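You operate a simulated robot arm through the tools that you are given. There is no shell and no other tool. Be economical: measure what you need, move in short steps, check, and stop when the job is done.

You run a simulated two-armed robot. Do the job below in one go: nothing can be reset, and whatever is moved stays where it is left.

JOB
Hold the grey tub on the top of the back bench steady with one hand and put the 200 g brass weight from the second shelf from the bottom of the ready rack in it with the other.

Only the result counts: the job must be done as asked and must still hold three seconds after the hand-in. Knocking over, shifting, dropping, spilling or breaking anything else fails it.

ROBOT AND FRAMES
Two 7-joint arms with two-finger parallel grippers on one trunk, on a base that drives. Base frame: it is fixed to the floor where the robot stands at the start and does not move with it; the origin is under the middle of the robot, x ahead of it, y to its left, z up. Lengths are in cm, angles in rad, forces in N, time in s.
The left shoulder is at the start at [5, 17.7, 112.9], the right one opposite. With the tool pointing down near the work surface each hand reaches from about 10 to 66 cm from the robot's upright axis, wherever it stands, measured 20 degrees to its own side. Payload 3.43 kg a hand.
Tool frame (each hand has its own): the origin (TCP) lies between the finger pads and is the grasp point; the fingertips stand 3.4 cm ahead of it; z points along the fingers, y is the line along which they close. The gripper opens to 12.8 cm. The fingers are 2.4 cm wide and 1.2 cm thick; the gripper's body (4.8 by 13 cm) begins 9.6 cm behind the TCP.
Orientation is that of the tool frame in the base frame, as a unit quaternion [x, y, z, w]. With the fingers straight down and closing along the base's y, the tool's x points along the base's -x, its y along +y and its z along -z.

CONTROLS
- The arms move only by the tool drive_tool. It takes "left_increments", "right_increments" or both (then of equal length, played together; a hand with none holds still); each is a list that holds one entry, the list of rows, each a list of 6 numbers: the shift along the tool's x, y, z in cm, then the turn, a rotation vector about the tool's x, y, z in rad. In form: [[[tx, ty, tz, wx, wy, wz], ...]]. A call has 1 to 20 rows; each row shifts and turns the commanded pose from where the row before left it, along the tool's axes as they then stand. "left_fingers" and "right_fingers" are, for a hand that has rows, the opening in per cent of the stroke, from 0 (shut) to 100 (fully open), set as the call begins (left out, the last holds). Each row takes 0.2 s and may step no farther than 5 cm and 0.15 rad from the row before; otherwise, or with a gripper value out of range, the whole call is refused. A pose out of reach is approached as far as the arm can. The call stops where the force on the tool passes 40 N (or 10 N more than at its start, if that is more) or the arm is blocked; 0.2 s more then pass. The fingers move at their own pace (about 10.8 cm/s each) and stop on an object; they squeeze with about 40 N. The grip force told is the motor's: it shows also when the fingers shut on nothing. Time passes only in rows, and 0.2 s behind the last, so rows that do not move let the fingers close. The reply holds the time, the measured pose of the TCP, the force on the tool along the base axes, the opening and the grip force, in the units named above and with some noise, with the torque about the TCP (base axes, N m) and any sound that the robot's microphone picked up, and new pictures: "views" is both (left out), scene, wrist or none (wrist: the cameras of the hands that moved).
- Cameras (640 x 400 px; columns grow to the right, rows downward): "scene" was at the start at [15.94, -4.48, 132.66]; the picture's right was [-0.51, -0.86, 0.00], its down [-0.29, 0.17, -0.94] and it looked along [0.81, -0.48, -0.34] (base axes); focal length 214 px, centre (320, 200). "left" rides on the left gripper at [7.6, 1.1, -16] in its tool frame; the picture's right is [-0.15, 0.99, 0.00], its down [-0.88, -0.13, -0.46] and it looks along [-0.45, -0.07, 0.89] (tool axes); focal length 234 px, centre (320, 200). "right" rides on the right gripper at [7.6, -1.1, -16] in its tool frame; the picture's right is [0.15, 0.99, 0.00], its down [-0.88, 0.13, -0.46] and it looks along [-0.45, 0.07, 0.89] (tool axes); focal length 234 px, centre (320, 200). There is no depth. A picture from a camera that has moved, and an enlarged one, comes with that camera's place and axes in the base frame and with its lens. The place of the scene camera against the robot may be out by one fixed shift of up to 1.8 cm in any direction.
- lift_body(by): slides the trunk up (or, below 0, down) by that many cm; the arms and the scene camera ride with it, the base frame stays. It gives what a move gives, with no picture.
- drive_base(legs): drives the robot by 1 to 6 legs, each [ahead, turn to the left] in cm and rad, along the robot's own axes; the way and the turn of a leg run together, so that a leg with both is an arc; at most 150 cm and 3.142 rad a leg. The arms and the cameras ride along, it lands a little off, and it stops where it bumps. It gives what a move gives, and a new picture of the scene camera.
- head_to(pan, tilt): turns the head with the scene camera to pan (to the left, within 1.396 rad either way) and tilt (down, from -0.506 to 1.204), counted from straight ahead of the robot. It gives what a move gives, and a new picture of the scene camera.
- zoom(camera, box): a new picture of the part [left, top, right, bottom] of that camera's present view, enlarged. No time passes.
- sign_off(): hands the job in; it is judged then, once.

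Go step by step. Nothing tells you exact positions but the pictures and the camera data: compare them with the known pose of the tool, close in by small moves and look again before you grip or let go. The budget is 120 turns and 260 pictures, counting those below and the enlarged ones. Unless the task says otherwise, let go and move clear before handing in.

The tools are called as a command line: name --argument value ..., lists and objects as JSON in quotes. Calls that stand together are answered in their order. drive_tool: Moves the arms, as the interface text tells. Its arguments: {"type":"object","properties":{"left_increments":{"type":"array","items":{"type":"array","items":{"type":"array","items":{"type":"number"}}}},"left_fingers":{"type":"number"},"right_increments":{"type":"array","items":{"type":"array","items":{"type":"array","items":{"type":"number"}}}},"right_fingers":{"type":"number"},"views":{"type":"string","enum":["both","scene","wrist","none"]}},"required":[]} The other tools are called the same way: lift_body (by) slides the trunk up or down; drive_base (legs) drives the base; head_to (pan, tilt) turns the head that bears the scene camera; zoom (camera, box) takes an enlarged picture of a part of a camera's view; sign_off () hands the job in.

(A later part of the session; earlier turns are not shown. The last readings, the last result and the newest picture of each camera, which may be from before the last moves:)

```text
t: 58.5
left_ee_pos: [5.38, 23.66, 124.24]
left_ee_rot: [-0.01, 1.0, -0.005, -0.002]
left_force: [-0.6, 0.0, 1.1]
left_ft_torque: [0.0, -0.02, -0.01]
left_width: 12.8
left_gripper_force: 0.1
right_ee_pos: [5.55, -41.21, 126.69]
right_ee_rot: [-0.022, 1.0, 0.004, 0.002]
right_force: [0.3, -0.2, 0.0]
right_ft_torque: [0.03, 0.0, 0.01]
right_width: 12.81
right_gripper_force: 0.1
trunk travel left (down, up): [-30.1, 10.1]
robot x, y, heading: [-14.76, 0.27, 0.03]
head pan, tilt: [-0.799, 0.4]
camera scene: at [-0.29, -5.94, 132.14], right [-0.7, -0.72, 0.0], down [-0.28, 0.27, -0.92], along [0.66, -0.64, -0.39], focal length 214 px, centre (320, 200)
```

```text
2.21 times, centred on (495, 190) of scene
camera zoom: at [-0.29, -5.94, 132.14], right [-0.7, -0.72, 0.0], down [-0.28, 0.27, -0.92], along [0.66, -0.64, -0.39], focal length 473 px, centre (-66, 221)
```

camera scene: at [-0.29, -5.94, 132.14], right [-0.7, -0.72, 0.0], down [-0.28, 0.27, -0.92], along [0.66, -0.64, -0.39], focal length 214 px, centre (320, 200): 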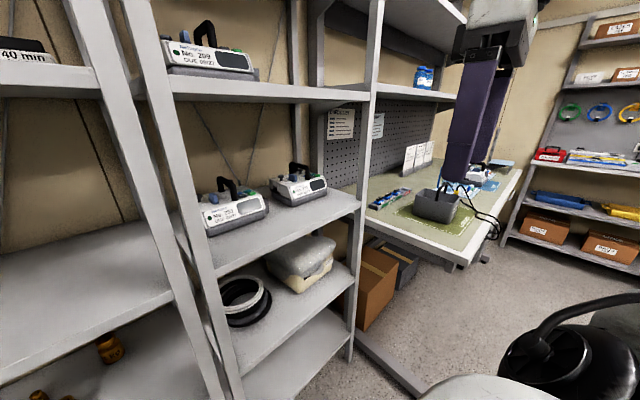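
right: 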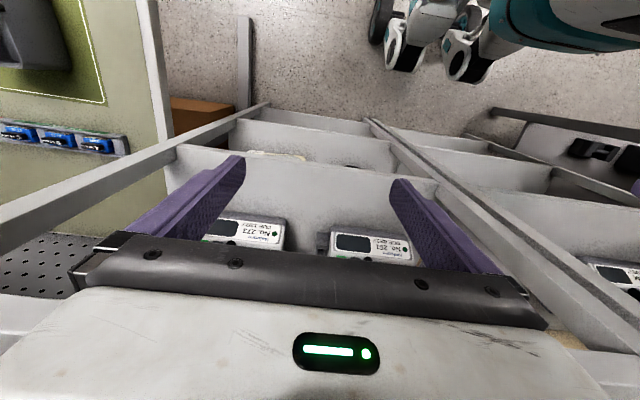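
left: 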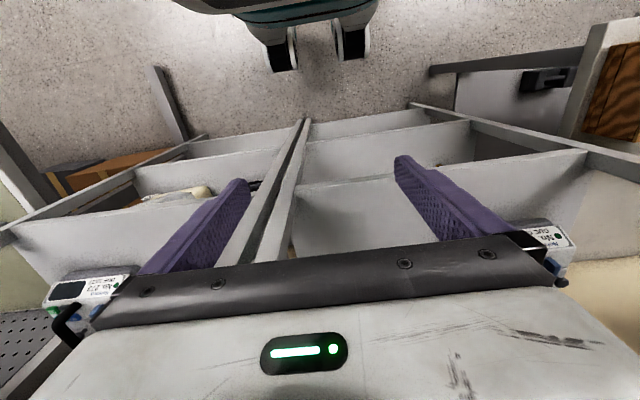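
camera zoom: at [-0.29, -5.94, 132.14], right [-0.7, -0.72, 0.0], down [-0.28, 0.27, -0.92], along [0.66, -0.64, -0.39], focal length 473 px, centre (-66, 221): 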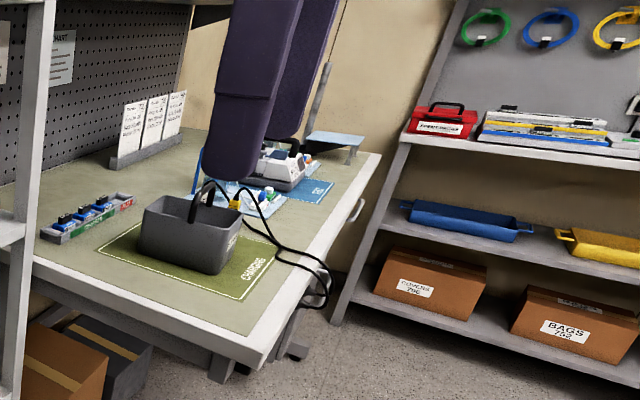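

The front-left brass weight is the 200 g one. Before settling on the tub, I check the other bench tops in detail.

head_to --pan 1.1 --tilt 0.2

zoom --camera "scene" --box '[160, 100, 480, 300]'

head_to --pan -1.39 --tilt 0.1

zoom --camera "scene" --box '[320, 100, 640, 300]'

```text
t: 60.3
left_ee_pos: [5.4, 23.67, 124.22]
left_ee_rot: [-0.01, 1.0, -0.004, -0.003]
left_force: [0.4, -0.2, 0.0]
left_ft_torque: [-0.01, -0.02, -0.01]
left_width: 12.82
left_gripper_force: 0.1
right_ee_pos: [5.62, -41.22, 126.63]
right_ee_rot: [-0.023, 1.0, 0.005, 0.002]
right_force: [0.8, 0.7, -0.1]
right_ft_torque: [0.0, 0.01, -0.03]
right_width: 12.82
right_gripper_force: 0.1
trunk travel left (down, up): [-30.1, 10.1]
robot x, y, heading: [-15.13, 0.23, 0.025]
head pan, tilt: [1.1, 0.201]
camera scene: at [-2.9, 8.93, 133.99], right [0.9, -0.43, 0.0], down [-0.09, -0.18, -0.98], along [0.42, 0.88, -0.2], focal length 214 px, centre (320, 200)
```

scene: 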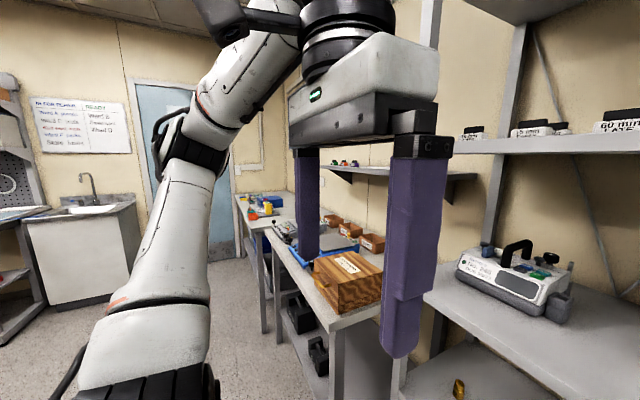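

```text
2.00 times, centred on (320, 200) of scene
camera zoom: at [-2.9, 8.93, 133.99], right [0.9, -0.43, 0.0], down [-0.09, -0.18, -0.98], along [0.42, 0.88, -0.2], focal length 429 px, centre (320, 200)
```

zoom: 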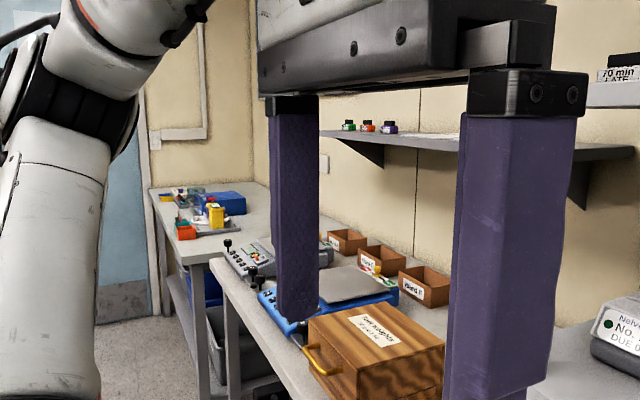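

```text
t: 62.6
left_ee_pos: [5.47, 23.8, 124.29]
left_ee_rot: [-0.01, 1.0, -0.004, -0.003]
left_force: [0.3, 0.4, 0.1]
left_ft_torque: [0.02, -0.02, -0.01]
left_width: 12.79
left_gripper_force: 0.0
right_ee_pos: [5.56, -41.28, 126.64]
right_ee_rot: [-0.023, 1.0, 0.004, 0.003]
right_force: [-0.3, 1.7, -0.5]
right_ft_torque: [-0.04, 0.02, 0.0]
right_width: 12.81
right_gripper_force: 0.1
trunk travel left (down, up): [-30.1, 10.1]
robot x, y, heading: [-14.95, -0.27, 0.022]
head pan, tilt: [-1.389, 0.099]
camera scene: at [-5.02, -8.48, 134.93], right [-0.98, -0.21, 0.0], down [-0.02, 0.1, -1.0], along [0.21, -0.97, -0.1], focal length 214 px, centre (320, 200)
```

scene: 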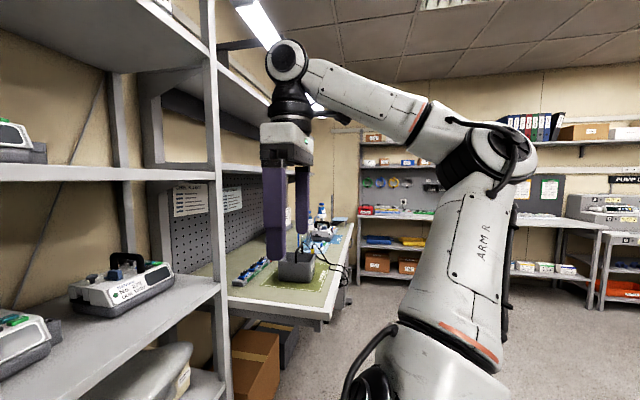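

```text
2.00 times, centred on (480, 200) of scene
camera zoom: at [-5.02, -8.48, 134.93], right [-0.98, -0.21, 0.0], down [-0.02, 0.1, -1.0], along [0.21, -0.97, -0.1], focal length 429 px, centre (0, 200)
```

zoom: 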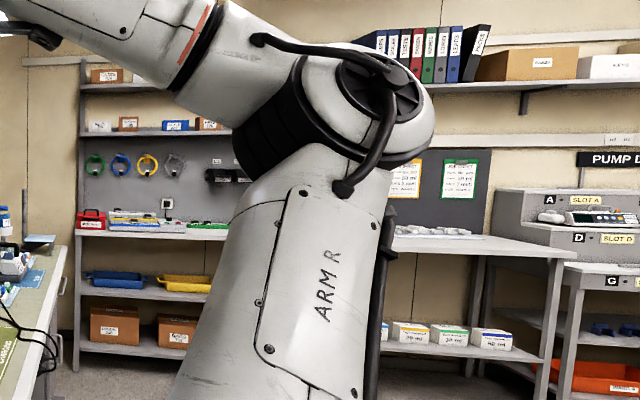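

I check the far wall benches as well.

drive_base --legs '[[0, -2.6]]'

head_to --pan 0.0 --tilt 0.15

zoom --camera "scene" --box '[320, 120, 640, 320]'

zoom --camera "scene" --box '[0, 120, 320, 320]'

head_to --pan -0.9 --tilt 0.15

zoom --camera "scene" --box '[0, 120, 320, 320]'

zoom --camera "scene" --box '[320, 120, 640, 320]'

```text
t: 69.1
left_ee_pos: [-20.36, -30.66, 124.33]
left_ee_rot: [0.963, 0.271, 0.001, -0.004]
left_force: [0.3, -0.2, -0.3]
left_ft_torque: [0.0, 0.02, -0.01]
left_width: 12.79
left_gripper_force: 0.1
right_ee_pos: [-53.34, 25.49, 126.7]
right_ee_rot: [0.959, 0.284, -0.001, 0.005]
right_force: [1.3, -0.8, 0.0]
right_ft_torque: [0.0, 0.01, -0.02]
right_width: 12.76
right_gripper_force: 0.0
trunk travel left (down, up): [-30.1, 10.1]
robot x, y, heading: [-15.09, 0.15, -2.585]
head pan, tilt: [-1.389, 0.099]
camera scene: at [-26.05, 3.48, 134.93], right [0.74, 0.67, 0.0], down [0.07, -0.07, -1.0], along [-0.67, 0.74, -0.1], focal length 214 px, centre (320, 200)
```

scene: 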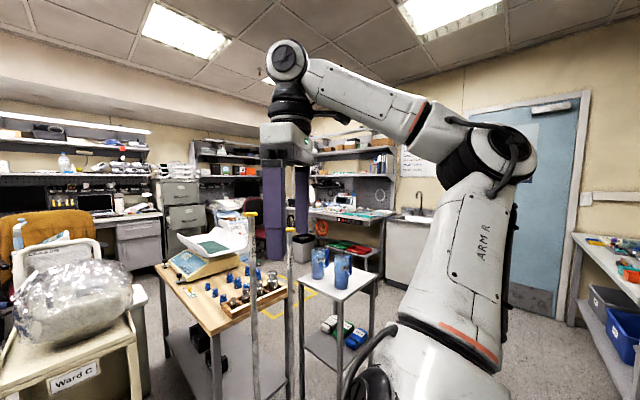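

```text
t: 70.7
left_ee_pos: [-20.36, -30.7, 124.29]
left_ee_rot: [0.963, 0.27, 0.001, -0.004]
left_force: [-0.3, -1.1, 0.0]
left_ft_torque: [0.01, 0.02, 0.02]
left_width: 12.78
left_gripper_force: 0.1
right_ee_pos: [-53.29, 25.43, 126.57]
right_ee_rot: [0.959, 0.283, -0.001, 0.005]
right_force: [-0.4, 0.3, -0.1]
right_ft_torque: [-0.02, -0.01, 0.02]
right_width: 12.81
right_gripper_force: 0.1
trunk travel left (down, up): [-30.1, 10.1]
robot x, y, heading: [-14.77, 0.22, -2.585]
head pan, tilt: [0.0, 0.15]
camera scene: at [-27.75, -8.22, 134.46], right [-0.53, 0.85, 0.0], down [0.13, 0.08, -0.99], along [-0.84, -0.52, -0.15], focal length 214 px, centre (320, 200)
```

scene: 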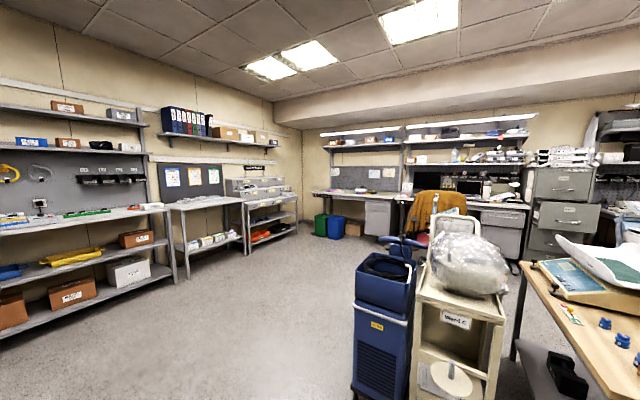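

```text
2.00 times, centred on (480, 220) of scene
camera zoom: at [-27.75, -8.22, 134.46], right [-0.53, 0.85, 0.0], down [0.13, 0.08, -0.99], along [-0.84, -0.52, -0.15], focal length 429 px, centre (0, 160)
```

zoom: 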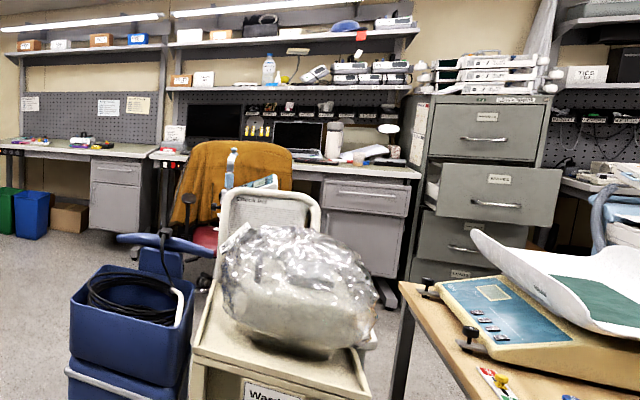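

```text
2.00 times, centred on (160, 220) of scene
camera zoom: at [-27.75, -8.22, 134.46], right [-0.53, 0.85, 0.0], down [0.13, 0.08, -0.99], along [-0.84, -0.52, -0.15], focal length 429 px, centre (640, 160)
```

zoom: 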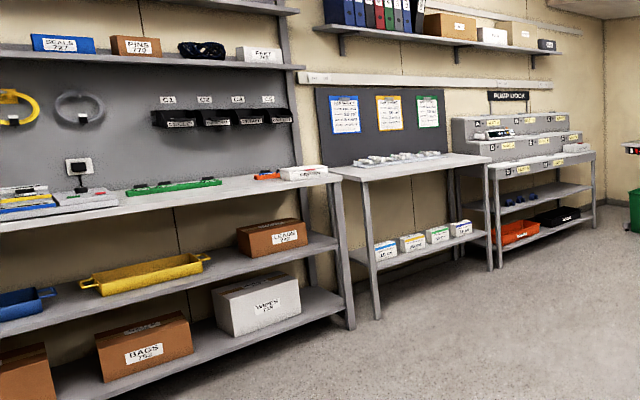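

```text
t: 71.9
left_ee_pos: [-20.33, -30.66, 124.36]
left_ee_rot: [0.963, 0.27, 0.002, -0.003]
left_force: [-1.7, 0.1, -0.1]
left_ft_torque: [-0.01, 0.0, 0.02]
left_width: 12.81
left_gripper_force: 0.0
right_ee_pos: [-53.39, 25.41, 126.58]
right_ee_rot: [0.959, 0.284, -0.001, 0.006]
right_force: [-0.1, -0.3, 0.0]
right_ft_torque: [-0.02, 0.02, 0.01]
right_width: 12.79
right_gripper_force: 0.0
trunk travel left (down, up): [-30.1, 10.1]
robot x, y, heading: [-15.19, -0.12, -2.587]
head pan, tilt: [-0.901, 0.15]
camera scene: at [-28.59, -0.2, 134.46], right [0.34, 0.94, 0.0], down [0.14, -0.05, -0.99], along [-0.93, 0.33, -0.15], focal length 214 px, centre (320, 200)
```

scene: 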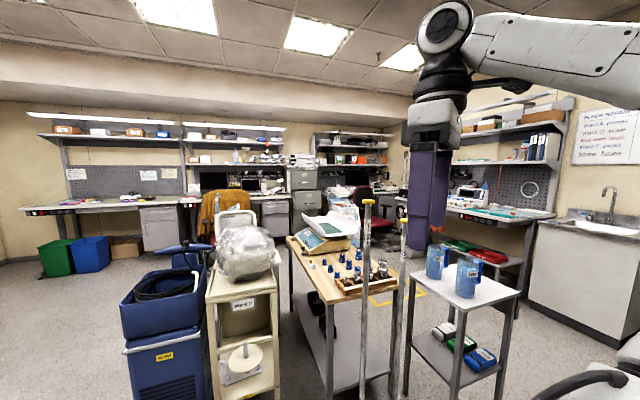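

```text
2.00 times, centred on (160, 220) of scene
camera zoom: at [-28.59, -0.2, 134.46], right [0.34, 0.94, 0.0], down [0.14, -0.05, -0.99], along [-0.93, 0.33, -0.15], focal length 429 px, centre (640, 160)
```

zoom: 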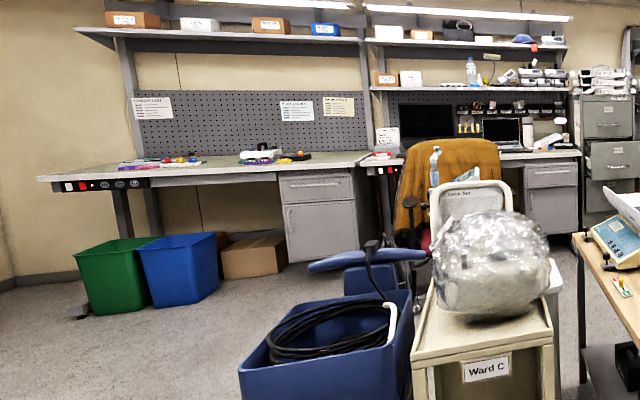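

```text
2.00 times, centred on (480, 220) of scene
camera zoom: at [-28.59, -0.2, 134.46], right [0.34, 0.94, 0.0], down [0.14, -0.05, -0.99], along [-0.93, 0.33, -0.15], focal length 429 px, centre (0, 160)
```

zoom: 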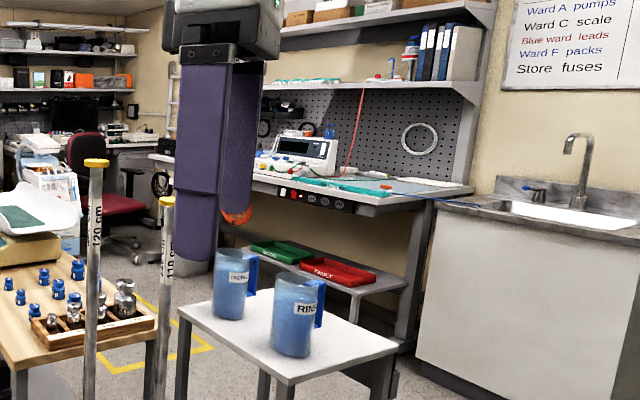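

I take a closer look at the far-left bench top, the last unclear one.

drive_base --legs '[[0, -1.2]]'

head_to --pan -0.9 --tilt 0.25

```text
t: 75.2
left_ee_pos: [-45.33, -6.35, 124.38]
left_ee_rot: [0.95, -0.313, 0.003, -0.002]
left_force: [0.0, 0.2, 0.2]
left_ft_torque: [-0.02, 0.0, -0.02]
left_width: 12.82
left_gripper_force: 0.0
right_ee_pos: [-5.9, 45.22, 126.72]
right_ee_rot: [0.954, -0.301, -0.003, 0.003]
right_force: [1.5, 0.6, 0.5]
right_ft_torque: [0.01, -0.01, 0.0]
right_width: 12.82
right_gripper_force: 0.0
trunk travel left (down, up): [-30.1, 10.1]
robot x, y, heading: [-14.76, 0.32, 2.516]
head pan, tilt: [-0.901, 0.15]
camera scene: at [-19.94, 13.74, 134.46], right [1.0, 0.04, 0.0], down [0.01, -0.15, -0.99], along [-0.04, 0.99, -0.15], focal length 214 px, centre (320, 200)
```

scene: 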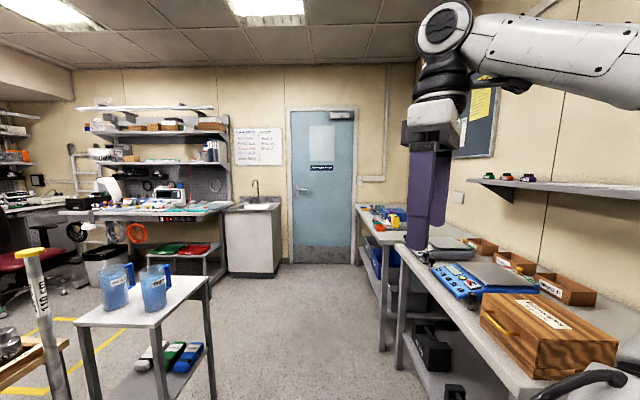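

```text
t: 75.9
left_ee_pos: [-45.4, -6.37, 124.2]
left_ee_rot: [0.95, -0.313, 0.004, -0.003]
left_force: [-0.1, 0.2, 0.4]
left_ft_torque: [0.0, -0.01, -0.02]
left_width: 12.79
left_gripper_force: 0.0
right_ee_pos: [-5.84, 45.23, 126.71]
right_ee_rot: [0.953, -0.302, -0.004, 0.003]
right_force: [-0.6, 0.2, -0.2]
right_ft_torque: [0.03, 0.0, -0.02]
right_width: 12.81
right_gripper_force: 0.1
trunk travel left (down, up): [-30.1, 10.1]
robot x, y, heading: [-14.93, 0.14, 2.514]
head pan, tilt: [-0.901, 0.25]
camera scene: at [-19.95, 13.8, 133.54], right [1.0, 0.04, 0.0], down [0.01, -0.25, -0.97], along [-0.04, 0.97, -0.25], focal length 214 px, centre (320, 200)
```

scene: 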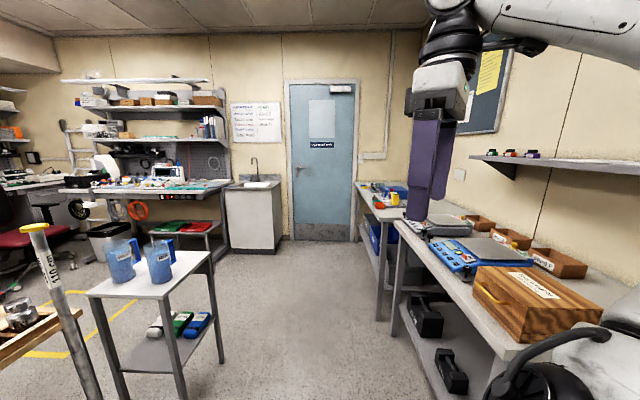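

zoom --camera "scene" --box '[345, 165, 425, 215]'

zoom --camera "scene" --box '[60, 150, 220, 250]'

zoom --camera "scene" --box '[340, 200, 420, 250]'

```text
8.00 times, centred on (385, 190) of scene
camera zoom: at [-19.95, 13.8, 133.54], right [1.0, 0.04, 0.0], down [0.01, -0.25, -0.97], along [-0.04, 0.97, -0.25], focal length 1716 px, centre (-200, 280)
```

zoom: 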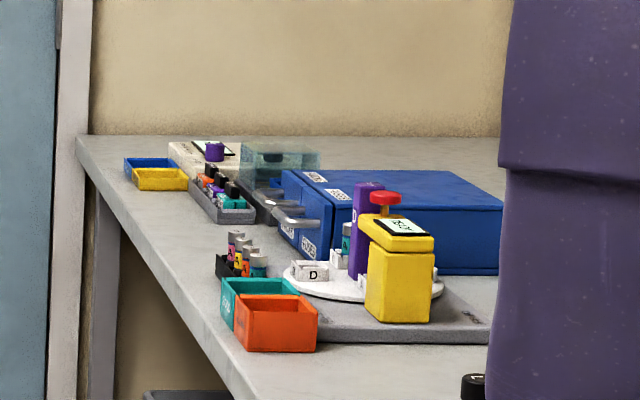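

```text
4.00 times, centred on (140, 200) of scene
camera zoom: at [-19.95, 13.8, 133.54], right [1.0, 0.04, 0.0], down [0.01, -0.25, -0.97], along [-0.04, 0.97, -0.25], focal length 858 px, centre (1040, 200)
```

zoom: 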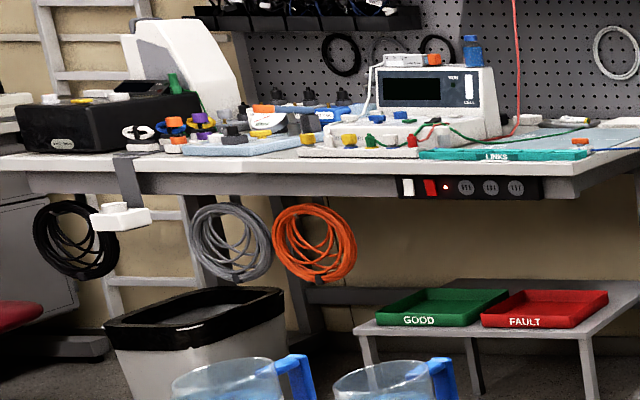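

```text
8.00 times, centred on (380, 225) of scene
camera zoom: at [-19.95, 13.8, 133.54], right [1.0, 0.04, 0.0], down [0.01, -0.25, -0.97], along [-0.04, 0.97, -0.25], focal length 1716 px, centre (-160, 0)
```

zoom: 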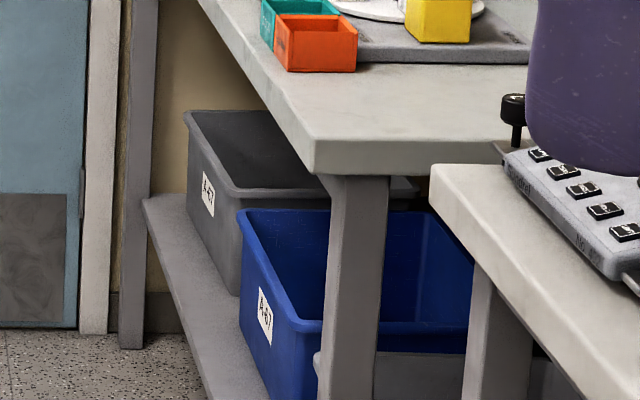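

No other bench top bears a grey tub, so the one on the green mat (about [25, -102, 90]) is the one; the 200 g weight is about [58, 38, 63]. I drive to stand in front of the READY rack for the left hand.

drive_base --legs '[[20, 0], [0, -2.21]]'

head_to --pan 0.0 --tilt 0.6

```text
t: 82.8
left_ee_pos: [-17.89, 40.16, 124.28]
left_ee_rot: [-0.146, 0.989, -0.004, -0.002]
left_force: [0.0, 0.2, -0.4]
left_ft_torque: [0.01, -0.03, 0.0]
left_width: 12.8
left_gripper_force: 0.0
right_ee_pos: [-0.28, -22.35, 126.67]
right_ee_rot: [-0.16, 0.987, 0.005, 0.002]
right_force: [0.7, -0.4, -1.0]
right_ft_torque: [0.0, 0.0, -0.01]
right_width: 12.78
right_gripper_force: 0.1
trunk travel left (down, up): [-30.1, 10.1]
robot x, y, heading: [-30.96, 11.94, 0.299]
head pan, tilt: [-0.901, 0.25]
camera scene: at [-15.66, 8.89, 133.54], right [-0.57, -0.82, 0.0], down [-0.2, 0.14, -0.97], along [0.8, -0.55, -0.25], focal length 214 px, centre (320, 200)
```

scene: 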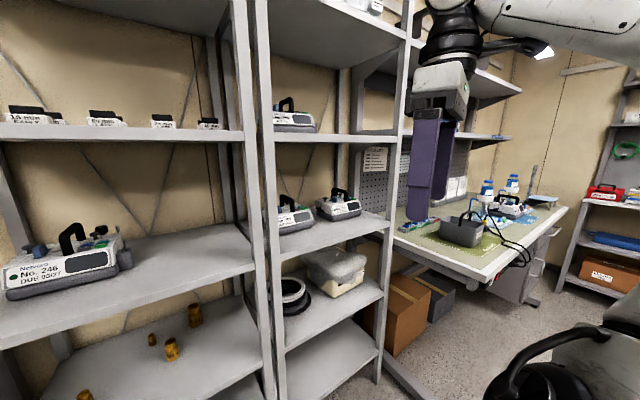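

```text
t: 84.0
left_ee_pos: [-17.98, 40.14, 124.26]
left_ee_rot: [-0.146, 0.989, -0.004, -0.002]
left_force: [0.3, 0.7, -0.5]
left_ft_torque: [-0.01, -0.02, 0.01]
left_width: 12.81
left_gripper_force: 0.1
right_ee_pos: [-0.05, -22.47, 126.56]
right_ee_rot: [-0.158, 0.987, 0.005, 0.002]
right_force: [-0.1, 0.5, 0.7]
right_ft_torque: [-0.01, 0.03, -0.03]
right_width: 12.8
right_gripper_force: 0.0
trunk travel left (down, up): [-30.1, 10.1]
robot x, y, heading: [-31.33, 11.85, 0.297]
head pan, tilt: [0.0, 0.6]
camera scene: at [-14.91, 16.77, 130.32], right [0.29, -0.96, 0.0], down [-0.54, -0.17, -0.83], along [0.79, 0.24, -0.56], focal length 214 px, centre (320, 200)
```

scene: 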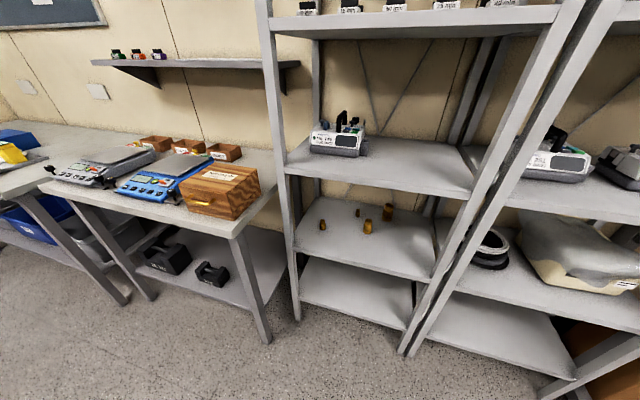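

I move up to the rack, face it and lower the trunk.

drive_base --legs '[[32, 0], [0, -0.3]]'

lift_body --by -24

head_to --pan 0.15 --tilt 0.7

```text
t: 87.0
left_ee_pos: [19.82, 44.22, 124.29]
left_ee_rot: [0.004, 1.0, -0.003, -0.003]
left_force: [-0.1, 0.0, -1.4]
left_ft_torque: [0.03, -0.02, -0.02]
left_width: 12.78
left_gripper_force: 0.0
right_ee_pos: [18.29, -20.79, 126.61]
right_ee_rot: [-0.01, 1.0, 0.004, 0.002]
right_force: [0.0, 0.1, -0.6]
right_ft_torque: [0.03, 0.04, -0.04]
right_width: 12.82
right_gripper_force: 0.1
trunk travel left (down, up): [-30.1, 10.1]
robot x, y, heading: [-0.78, 21.19, 0.004]
head pan, tilt: [0.0, 0.6]
camera scene: at [15.72, 21.37, 130.32], right [0.0, -1.0, 0.0], down [-0.56, 0.0, -0.83], along [0.83, 0.0, -0.56], focal length 214 px, centre (320, 200)
```

scene: 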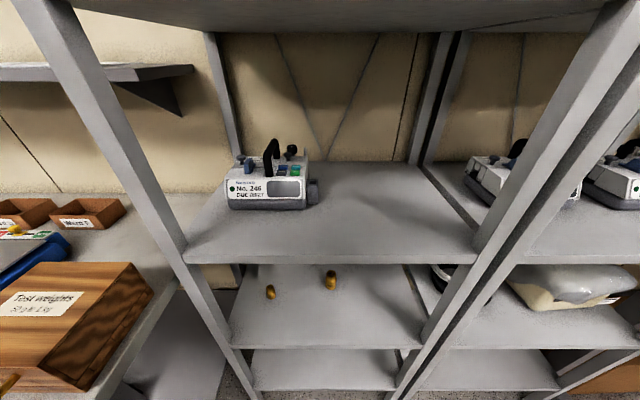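

```text
t: 89.5
left_ee_pos: [19.82, 44.31, 100.38]
left_ee_rot: [0.003, 1.0, -0.004, -0.003]
left_force: [-0.3, 0.9, -0.2]
left_ft_torque: [0.0, 0.01, -0.01]
left_width: 12.81
left_gripper_force: 0.0
right_ee_pos: [18.31, -20.7, 102.68]
right_ee_rot: [-0.01, 1.0, 0.004, 0.002]
right_force: [0.1, -0.3, -0.1]
right_ft_torque: [-0.01, -0.01, 0.01]
right_width: 12.8
right_gripper_force: 0.1
trunk travel left (down, up): [-6.1, 34.1]
robot x, y, heading: [-0.99, 21.35, -0.002]
head pan, tilt: [0.0, 0.6]
```

```text
t: 90.2
left_ee_pos: [19.84, 44.2, 100.35]
left_ee_rot: [0.004, 1.0, -0.004, -0.003]
left_force: [-0.2, 0.1, 0.6]
left_ft_torque: [-0.01, 0.01, -0.01]
left_width: 12.79
left_gripper_force: 0.0
right_ee_pos: [18.31, -20.77, 102.58]
right_ee_rot: [-0.009, 1.0, 0.005, 0.002]
right_force: [-0.4, 0.3, -1.0]
right_ft_torque: [-0.02, 0.01, -0.02]
right_width: 12.8
right_gripper_force: 0.1
trunk travel left (down, up): [-6.1, 34.1]
robot x, y, heading: [-1.07, 21.11, 0.005]
head pan, tilt: [0.15, 0.7]
camera scene: at [15.29, 22.66, 105.46], right [0.15, -0.99, 0.0], down [-0.64, -0.1, -0.77], along [0.76, 0.11, -0.64], focal length 214 px, centre (320, 200)
```

scene: 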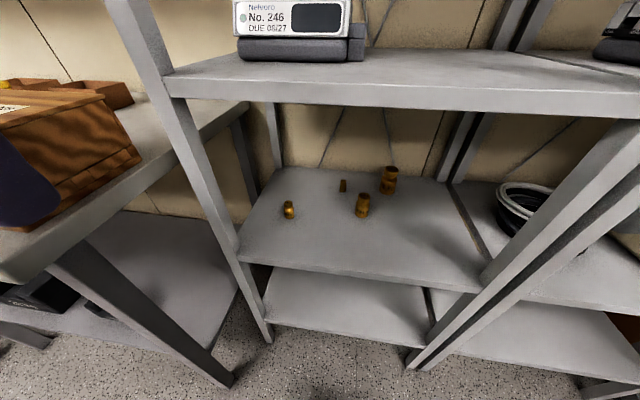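

The 200 g weight is at about [59, 38, 63.8], shelf top 61, shelf above at 98, rack front at x≈42. I bring the left hand in front of it and pitch it forward in steps.

drive_tool --left_increments '[[[-2, -1.6, 3, 0, 0, 0], [-2, -1.6, 3, 0, 0, 0], [-2, -1.6, 3, 0, 0, -0.125], [-2, -1.6, 3, 0, 0, -0.125], [-1, -0.6, 3, 0, 0, 0], [0, 0, 0, 0, -0.13, 0], [0, 0, 0, 0, -0.13, 0], [0, 0, 0, 0, -0.13, 0], [0, 0, 0, 0, -0.13, 0], [0, 0, 0, 0, -0.13, 0], [0, 0, 0, 0, -0.13, 0]]]' --left_fingers 55 --views "both"

```text
t: 91.6
left_ee_pos: [27.6, 38.54, 91.01]
left_ee_rot: [-0.146, 0.98, -0.014, 0.132]
left_force: [-0.9, -0.6, -0.5]
left_ft_torque: [0.01, 0.0, 0.03]
left_width: 7.02
left_gripper_force: 0.2
right_ee_pos: [17.19, -20.88, 102.42]
right_ee_rot: [-0.015, 1.0, 0.007, 0.017]
right_force: [0.1, 0.0, -0.4]
right_ft_torque: [-0.06, 0.0, -0.03]
right_width: 12.79
right_gripper_force: 0.1
trunk travel left (down, up): [-6.1, 34.1]
robot x, y, heading: [-1.32, 21.43, 0.041]
head pan, tilt: [0.15, 0.7]
stopped in row 6 (left hand): the arm was blocked; the commanded pose is now the measured one
camera scene: at [13.31, 23.2, 105.71], right [0.19, -0.98, 0.0], down [-0.62, -0.12, -0.78], along [0.76, 0.15, -0.63], focal length 214 px, centre (320, 200)
camera left: at [15.98, 37.23, 104.39], right [-0.15, 0.99, -0.03], down [0.73, 0.13, 0.67], along [0.67, 0.08, -0.74], focal length 234 px, centre (320, 200)
```

scene: 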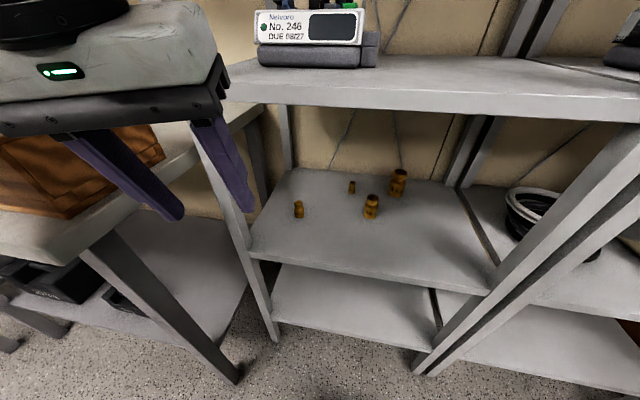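
left: 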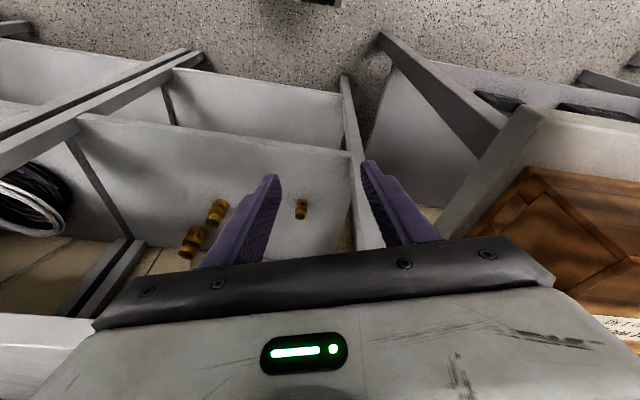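

The arm was blocked (perhaps by the head or the elbow) and the base was nudged slightly. I look at the elbow side before going on.

head_to --pan 0.9 --tilt 0.3

head_to --pan 1.39 --tilt 0.5

```text
t: 92.7
left_ee_pos: [27.49, 38.5, 91.2]
left_ee_rot: [-0.147, 0.98, -0.014, 0.131]
left_force: [-0.6, 1.5, -0.2]
left_ft_torque: [-0.02, 0.01, 0.02]
left_width: 7.04
left_gripper_force: 0.1
right_ee_pos: [17.11, -20.95, 102.48]
right_ee_rot: [-0.017, 1.0, 0.007, 0.017]
right_force: [0.4, 0.1, 0.3]
right_ft_torque: [-0.03, 0.01, -0.01]
right_width: 12.82
right_gripper_force: 0.1
trunk travel left (down, up): [-6.1, 34.1]
robot x, y, heading: [-0.84, 21.6, 0.04]
head pan, tilt: [0.901, 0.3]
camera scene: at [10.44, 28.84, 109.38], right [0.8, -0.59, 0.01], down [-0.16, -0.23, -0.96], along [0.57, 0.77, -0.28], focal length 214 px, centre (320, 200)
```

scene: 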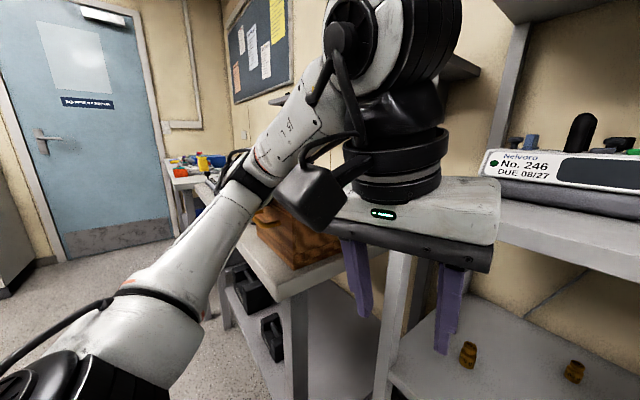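

```text
t: 93.6
left_ee_pos: [27.56, 38.38, 91.14]
left_ee_rot: [-0.146, 0.981, -0.013, 0.13]
left_force: [-0.7, -0.2, -0.2]
left_ft_torque: [0.03, 0.02, -0.01]
left_width: 7.05
left_gripper_force: 0.0
right_ee_pos: [17.0, -20.95, 102.3]
right_ee_rot: [-0.016, 1.0, 0.008, 0.018]
right_force: [-0.3, 0.4, 0.3]
right_ft_torque: [0.01, 0.0, -0.03]
right_width: 12.8
right_gripper_force: 0.1
trunk travel left (down, up): [-6.1, 34.1]
robot x, y, heading: [-1.48, 21.65, 0.038]
head pan, tilt: [1.389, 0.499]
camera scene: at [6.26, 30.3, 107.48], right [0.99, -0.15, 0.02], down [-0.05, -0.47, -0.88], along [0.14, 0.87, -0.47], focal length 214 px, centre (320, 200)
```

scene: 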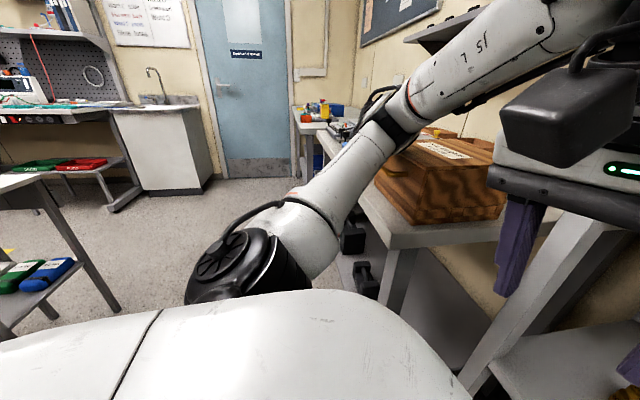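

zoom --camera "scene" --box '[340, 60, 540, 240]'

```text
2.22 times, centred on (440, 150) of scene
camera zoom: at [6.26, 30.3, 107.48], right [0.99, -0.15, 0.02], down [-0.05, -0.47, -0.88], along [0.14, 0.87, -0.47], focal length 477 px, centre (53, 311)
```

zoom: 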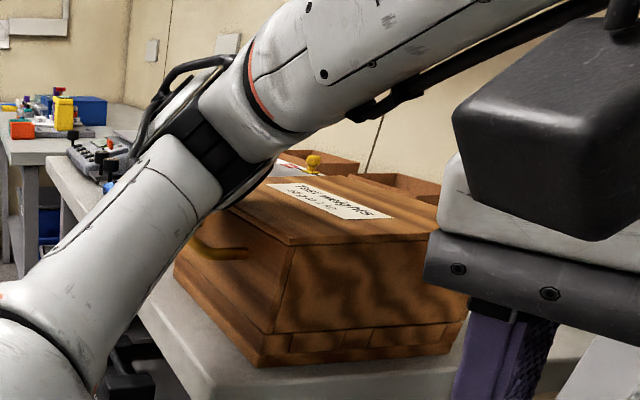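

The left elbow seems to have touched the wooden box's front. I back off straight and compare the box's place with earlier pictures.

drive_base --legs '[[-12, 0]]'

zoom --camera "scene" --box '[340, 60, 600, 300]'

```text
t: 94.8
left_ee_pos: [17.0, 38.29, 89.69]
left_ee_rot: [-0.143, 0.984, -0.013, 0.108]
left_force: [-0.8, 0.7, -0.5]
left_ft_torque: [-0.03, -0.01, 0.0]
left_width: 7.02
left_gripper_force: 0.1
right_ee_pos: [6.85, -20.86, 102.35]
right_ee_rot: [-0.015, 1.0, 0.004, 0.005]
right_force: [-0.1, 0.9, -0.1]
right_ft_torque: [-0.03, 0.01, -0.02]
right_width: 12.81
right_gripper_force: 0.1
trunk travel left (down, up): [-6.1, 34.1]
robot x, y, heading: [-12.96, 21.04, 0.026]
head pan, tilt: [1.389, 0.499]
camera scene: at [-3.8, 30.5, 107.22], right [0.99, -0.15, 0.0], down [-0.07, -0.47, -0.88], along [0.13, 0.87, -0.48], focal length 214 px, centre (320, 200)
```

scene: 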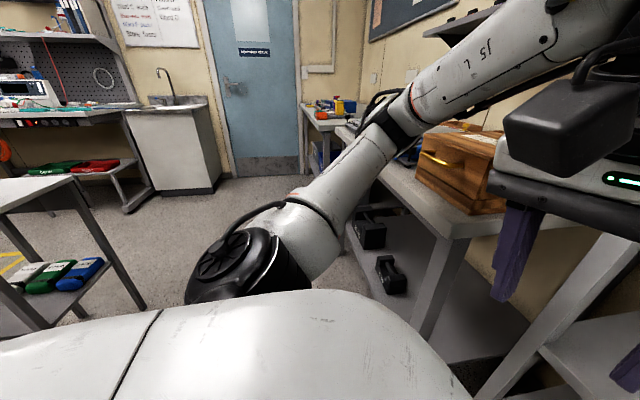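

```text
1.67 times, centred on (470, 180) of scene
camera zoom: at [-3.8, 30.5, 107.22], right [0.99, -0.15, 0.0], down [-0.07, -0.47, -0.88], along [0.13, 0.87, -0.48], focal length 358 px, centre (70, 233)
```

zoom: 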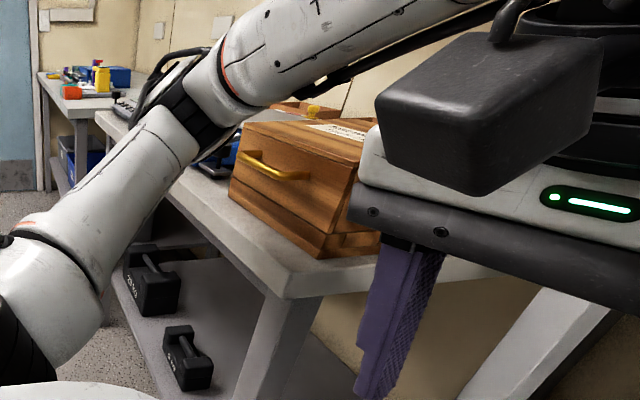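

No rotation of the box is seen (its face is still parallel to the bench edge), and it is loaded with weights. I tuck the left arm again and will fetch the weight with the right hand from a position where neither elbow comes near that bench.

drive_tool --left_increments '[[[0, 0, -3, 0, 0, 0], [2, 0, -3, 0, 0.11, 0], [2, 0, -3, 0, 0.1, 0], [2, 2, -3, 0, 0, 0.1], [2, 2, 0, 0, 0, 0.13], [2, 2, 0, 0, 0, 0]]]' --views "none"

head_to --pan 0.9 --tilt 0.5

```text
t: 96.2
left_ee_pos: [4.59, 42.23, 100.66]
left_ee_rot: [-0.026, 0.999, -0.026, 0.007]
left_force: [0.0, 0.1, 0.0]
left_ft_torque: [-0.02, 0.01, -0.01]
left_width: 7.05
left_gripper_force: 0.1
right_ee_pos: [6.79, -20.83, 102.37]
right_ee_rot: [-0.016, 1.0, 0.005, 0.005]
right_force: [0.3, 0.8, 0.8]
right_ft_torque: [0.0, -0.02, -0.01]
right_width: 12.82
right_gripper_force: 0.0
trunk travel left (down, up): [-6.1, 34.1]
robot x, y, heading: [-13.05, 21.19, 0.027]
head pan, tilt: [1.389, 0.499]
```

```text
t: 97.2
left_ee_pos: [4.56, 42.21, 100.72]
left_ee_rot: [-0.026, 0.999, -0.027, 0.008]
left_force: [0.4, -1.3, 0.0]
left_ft_torque: [-0.01, 0.0, 0.01]
left_width: 7.03
left_gripper_force: 0.0
right_ee_pos: [6.82, -20.88, 102.38]
right_ee_rot: [-0.015, 1.0, 0.005, 0.005]
right_force: [0.0, 0.1, 0.6]
right_ft_torque: [0.01, -0.01, -0.03]
right_width: 12.8
right_gripper_force: 0.2
trunk travel left (down, up): [-6.1, 34.1]
robot x, y, heading: [-12.81, 20.83, 0.027]
head pan, tilt: [0.901, 0.499]
camera scene: at [0.26, 28.8, 107.22], right [0.8, -0.6, 0.0], down [-0.29, -0.38, -0.88], along [0.53, 0.7, -0.48], focal length 214 px, centre (320, 200)
```

scene: 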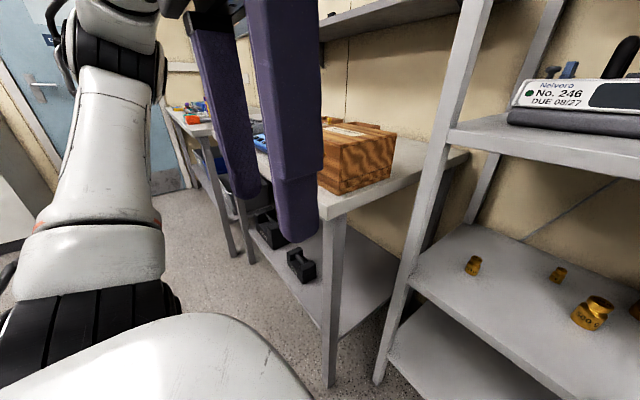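

The box appears within measuring error of where it was. I bring the right hand inward, then drive to a spot where the right arm can reach the weight from the right.

drive_tool --right_increments '[[[0, 3, 0, 0, 0, 0], [0, 3, 0, 0, 0, 0], [0, 3, 0, 0, 0, 0], [0, 3, 0, 0, 0, 0]]]' --views "none"

drive_base --legs '[[0, 0.35], [13.5, 0]]'

head_to --pan 0.3 --tilt 0.6

```text
t: 98.2
left_ee_pos: [4.6, 42.21, 100.72]
left_ee_rot: [-0.026, 0.999, -0.027, 0.008]
left_force: [-0.1, 0.6, 0.4]
left_ft_torque: [0.05, -0.03, 0.01]
left_width: 7.03
left_gripper_force: 0.1
right_ee_pos: [6.26, -8.9, 102.37]
right_ee_rot: [-0.015, 1.0, 0.004, 0.004]
right_force: [-0.5, -0.3, -0.6]
right_ft_torque: [0.01, -0.02, 0.0]
right_width: 12.79
right_gripper_force: 0.0
trunk travel left (down, up): [-6.1, 34.1]
robot x, y, heading: [-13.53, 21.0, 0.033]
head pan, tilt: [0.901, 0.499]
```

```text
t: 100.6
left_ee_pos: [8.88, 52.0, 100.75]
left_ee_rot: [-0.198, 0.98, -0.025, 0.012]
left_force: [0.0, 0.8, 0.6]
left_ft_torque: [-0.03, -0.02, 0.04]
left_width: 7.03
left_gripper_force: 0.0
right_ee_pos: [27.9, 4.33, 102.4]
right_ee_rot: [-0.188, 0.982, 0.005, 0.004]
right_force: [0.2, 0.7, 0.2]
right_ft_torque: [0.0, 0.0, 0.0]
right_width: 12.79
right_gripper_force: 0.0
trunk travel left (down, up): [-6.1, 34.1]
robot x, y, heading: [-0.4, 25.89, 0.374]
head pan, tilt: [0.901, 0.499]
camera scene: at [9.62, 37.53, 107.22], right [0.96, -0.29, 0.0], down [-0.14, -0.46, -0.88], along [0.26, 0.84, -0.48], focal length 214 px, centre (320, 200)
```

scene: 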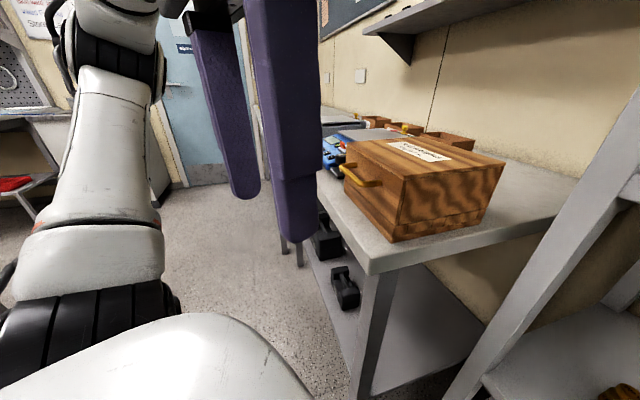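

```text
t: 101.6
left_ee_pos: [8.89, 51.88, 100.59]
left_ee_rot: [-0.198, 0.98, -0.025, 0.012]
left_force: [0.3, -0.3, -0.1]
left_ft_torque: [-0.03, -0.01, 0.01]
left_width: 7.05
left_gripper_force: 0.1
right_ee_pos: [27.92, 4.35, 102.37]
right_ee_rot: [-0.187, 0.982, 0.005, 0.005]
right_force: [-0.1, 0.2, 0.6]
right_ft_torque: [-0.01, 0.0, 0.01]
right_width: 12.82
right_gripper_force: 0.1
trunk travel left (down, up): [-6.1, 34.1]
robot x, y, heading: [-0.65, 25.85, 0.371]
head pan, tilt: [0.3, 0.6]
camera scene: at [13.86, 34.35, 106.32], right [0.62, -0.78, 0.0], down [-0.44, -0.35, -0.83], along [0.64, 0.52, -0.56], focal length 214 px, centre (320, 200)
```

scene: 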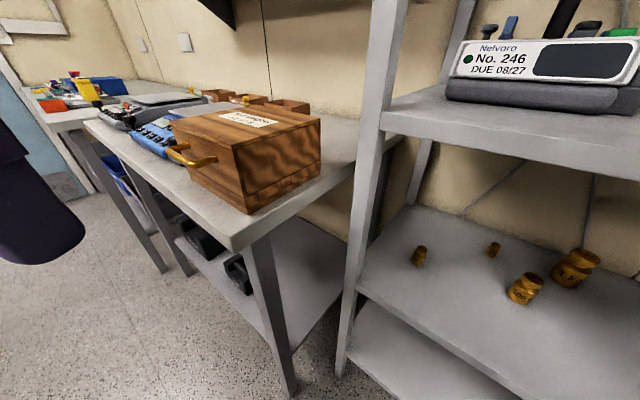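

The box is unmoved to within about 1 cm, and the weight is confirmed at [58.5, 38]. I back off 25 cm, shape the right arm into the reaching pose in free space, then drive in with it.

drive_base --legs '[[-25, 0]]'

drive_tool --right_increments '[[[-2.9, 1.1, 1.4, 0, 0, 0], [-2.9, 1.1, 1.4, 0, 0, 0], [-2.9, 1.1, 1.4, 0, 0, 0], [-2.9, 1.1, 1.4, 0, 0, 0], [-2.9, 1.1, 1.4, 0, 0, 0], [-2.9, 1.1, 1.4, 0, 0, 0], [-2.9, 1.1, 1.4, 0, 0, 0], [-2.9, 1.1, 1.4, 0, 0, 0], [-2.9, 1.1, 1.4, 0, 0, 0]]]' --right_fingers 55 --views "scene"

```text
t: 103.4
left_ee_pos: [-14.64, 42.6, 100.75]
left_ee_rot: [-0.198, 0.98, -0.025, 0.013]
left_force: [0.1, -0.1, 0.2]
left_ft_torque: [0.03, -0.04, 0.03]
left_width: 7.03
left_gripper_force: 0.1
right_ee_pos: [4.3, -4.74, 102.55]
right_ee_rot: [-0.189, 0.982, 0.005, 0.004]
right_force: [-0.5, -0.4, 0.3]
right_ft_torque: [0.0, 0.02, -0.02]
right_width: 12.79
right_gripper_force: 0.1
trunk travel left (down, up): [-6.1, 34.1]
robot x, y, heading: [-24.0, 16.64, 0.376]
head pan, tilt: [0.3, 0.6]
camera scene: at [-9.76, 25.07, 106.32], right [0.63, -0.78, 0.0], down [-0.44, -0.35, -0.83], along [0.64, 0.52, -0.56], focal length 214 px, centre (320, 200)
```

scene: 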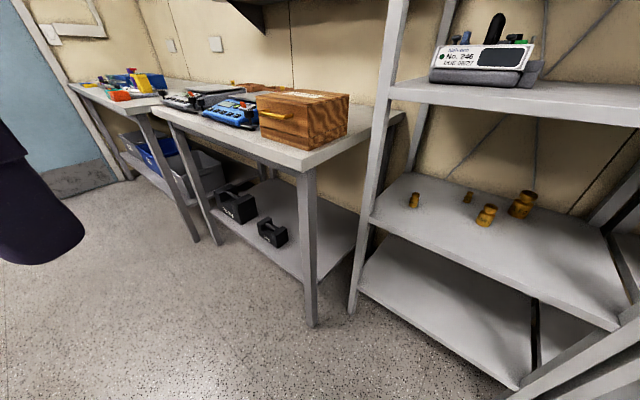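

```text
t: 105.4
left_ee_pos: [-14.56, 42.7, 100.7]
left_ee_rot: [-0.198, 0.98, -0.025, 0.012]
left_force: [-0.5, -1.0, 0.1]
left_ft_torque: [-0.03, -0.02, 0.01]
left_width: 7.04
left_gripper_force: 0.1
right_ee_pos: [24.87, 14.14, 90.4]
right_ee_rot: [-0.189, 0.982, 0.006, 0.004]
right_force: [-0.1, 0.2, 0.0]
right_ft_torque: [-0.03, -0.02, -0.02]
right_width: 7.02
right_gripper_force: 0.0
trunk travel left (down, up): [-6.1, 34.1]
robot x, y, heading: [-24.01, 16.51, 0.377]
head pan, tilt: [0.3, 0.6]
camera scene: at [-9.75, 25.07, 106.31], right [0.63, -0.78, 0.0], down [-0.44, -0.35, -0.82], along [0.64, 0.52, -0.57], focal length 214 px, centre (320, 200)
```

scene: 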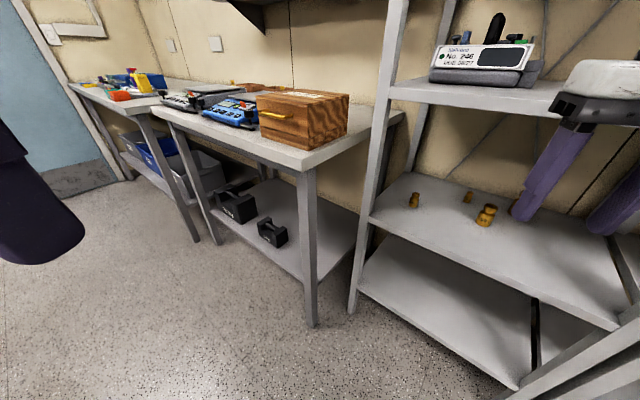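

Now I pitch the right hand forward while moving it down and ahead.

drive_tool --right_increments '[[[-2.1, 1.7, 2.5, 0, -0.131, 0], [-1.76, 1.7, 2.75, 0, -0.131, 0], [-1.39, 1.7, 2.96, 0, -0.131, 0], [-0.99, 1.7, 3.11, 0, -0.131, 0], [-0.58, 1.7, 3.21, 0, -0.131, 0], [-0.16, 1.7, 3.26, 0, -0.131, 0]]]' --views "both"

```text
t: 106.8
left_ee_pos: [-14.65, 42.6, 100.69]
left_ee_rot: [-0.198, 0.98, -0.025, 0.012]
left_force: [-0.6, 0.2, 0.3]
left_ft_torque: [-0.01, 0.02, 0.0]
left_width: 7.04
left_gripper_force: 0.1
right_ee_pos: [33.17, 26.63, 75.91]
right_ee_rot: [-0.172, 0.905, 0.08, 0.381]
right_force: [0.7, 0.5, 0.8]
right_ft_torque: [0.0, 0.0, 0.01]
right_width: 7.05
right_gripper_force: 0.0
right hand out of reach, approached as far as the arm can: row 6
trunk travel left (down, up): [-6.1, 34.1]
robot x, y, heading: [-24.37, 16.75, 0.38]
head pan, tilt: [0.3, 0.6]
camera scene: at [-9.76, 25.07, 106.32], right [0.63, -0.78, 0.0], down [-0.44, -0.35, -0.83], along [0.64, 0.52, -0.56], focal length 214 px, centre (320, 200)
camera right: at [18.11, 19.33, 81.62], right [-0.46, 0.88, -0.09], down [0.22, 0.22, 0.95], along [0.86, 0.42, -0.3], focal length 234 px, centre (320, 200)
```

scene: 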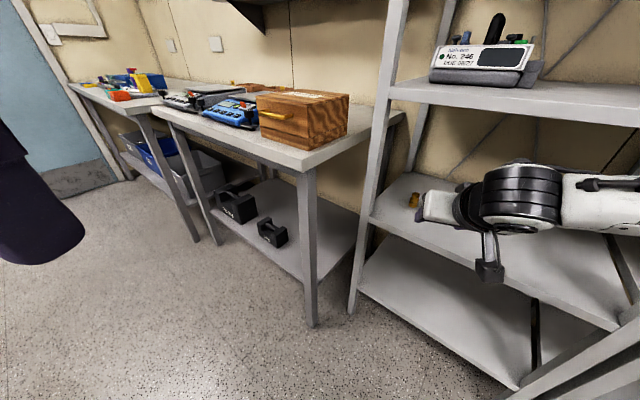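
right: 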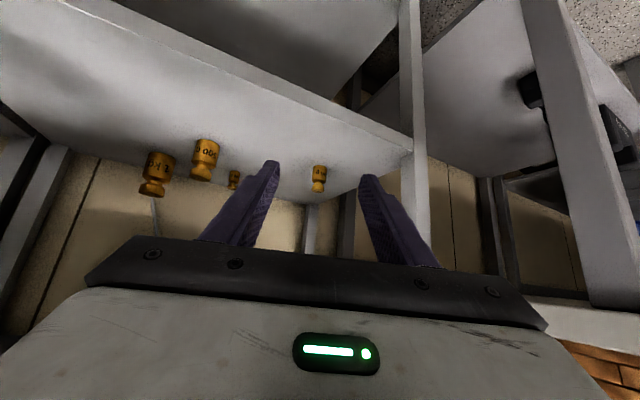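

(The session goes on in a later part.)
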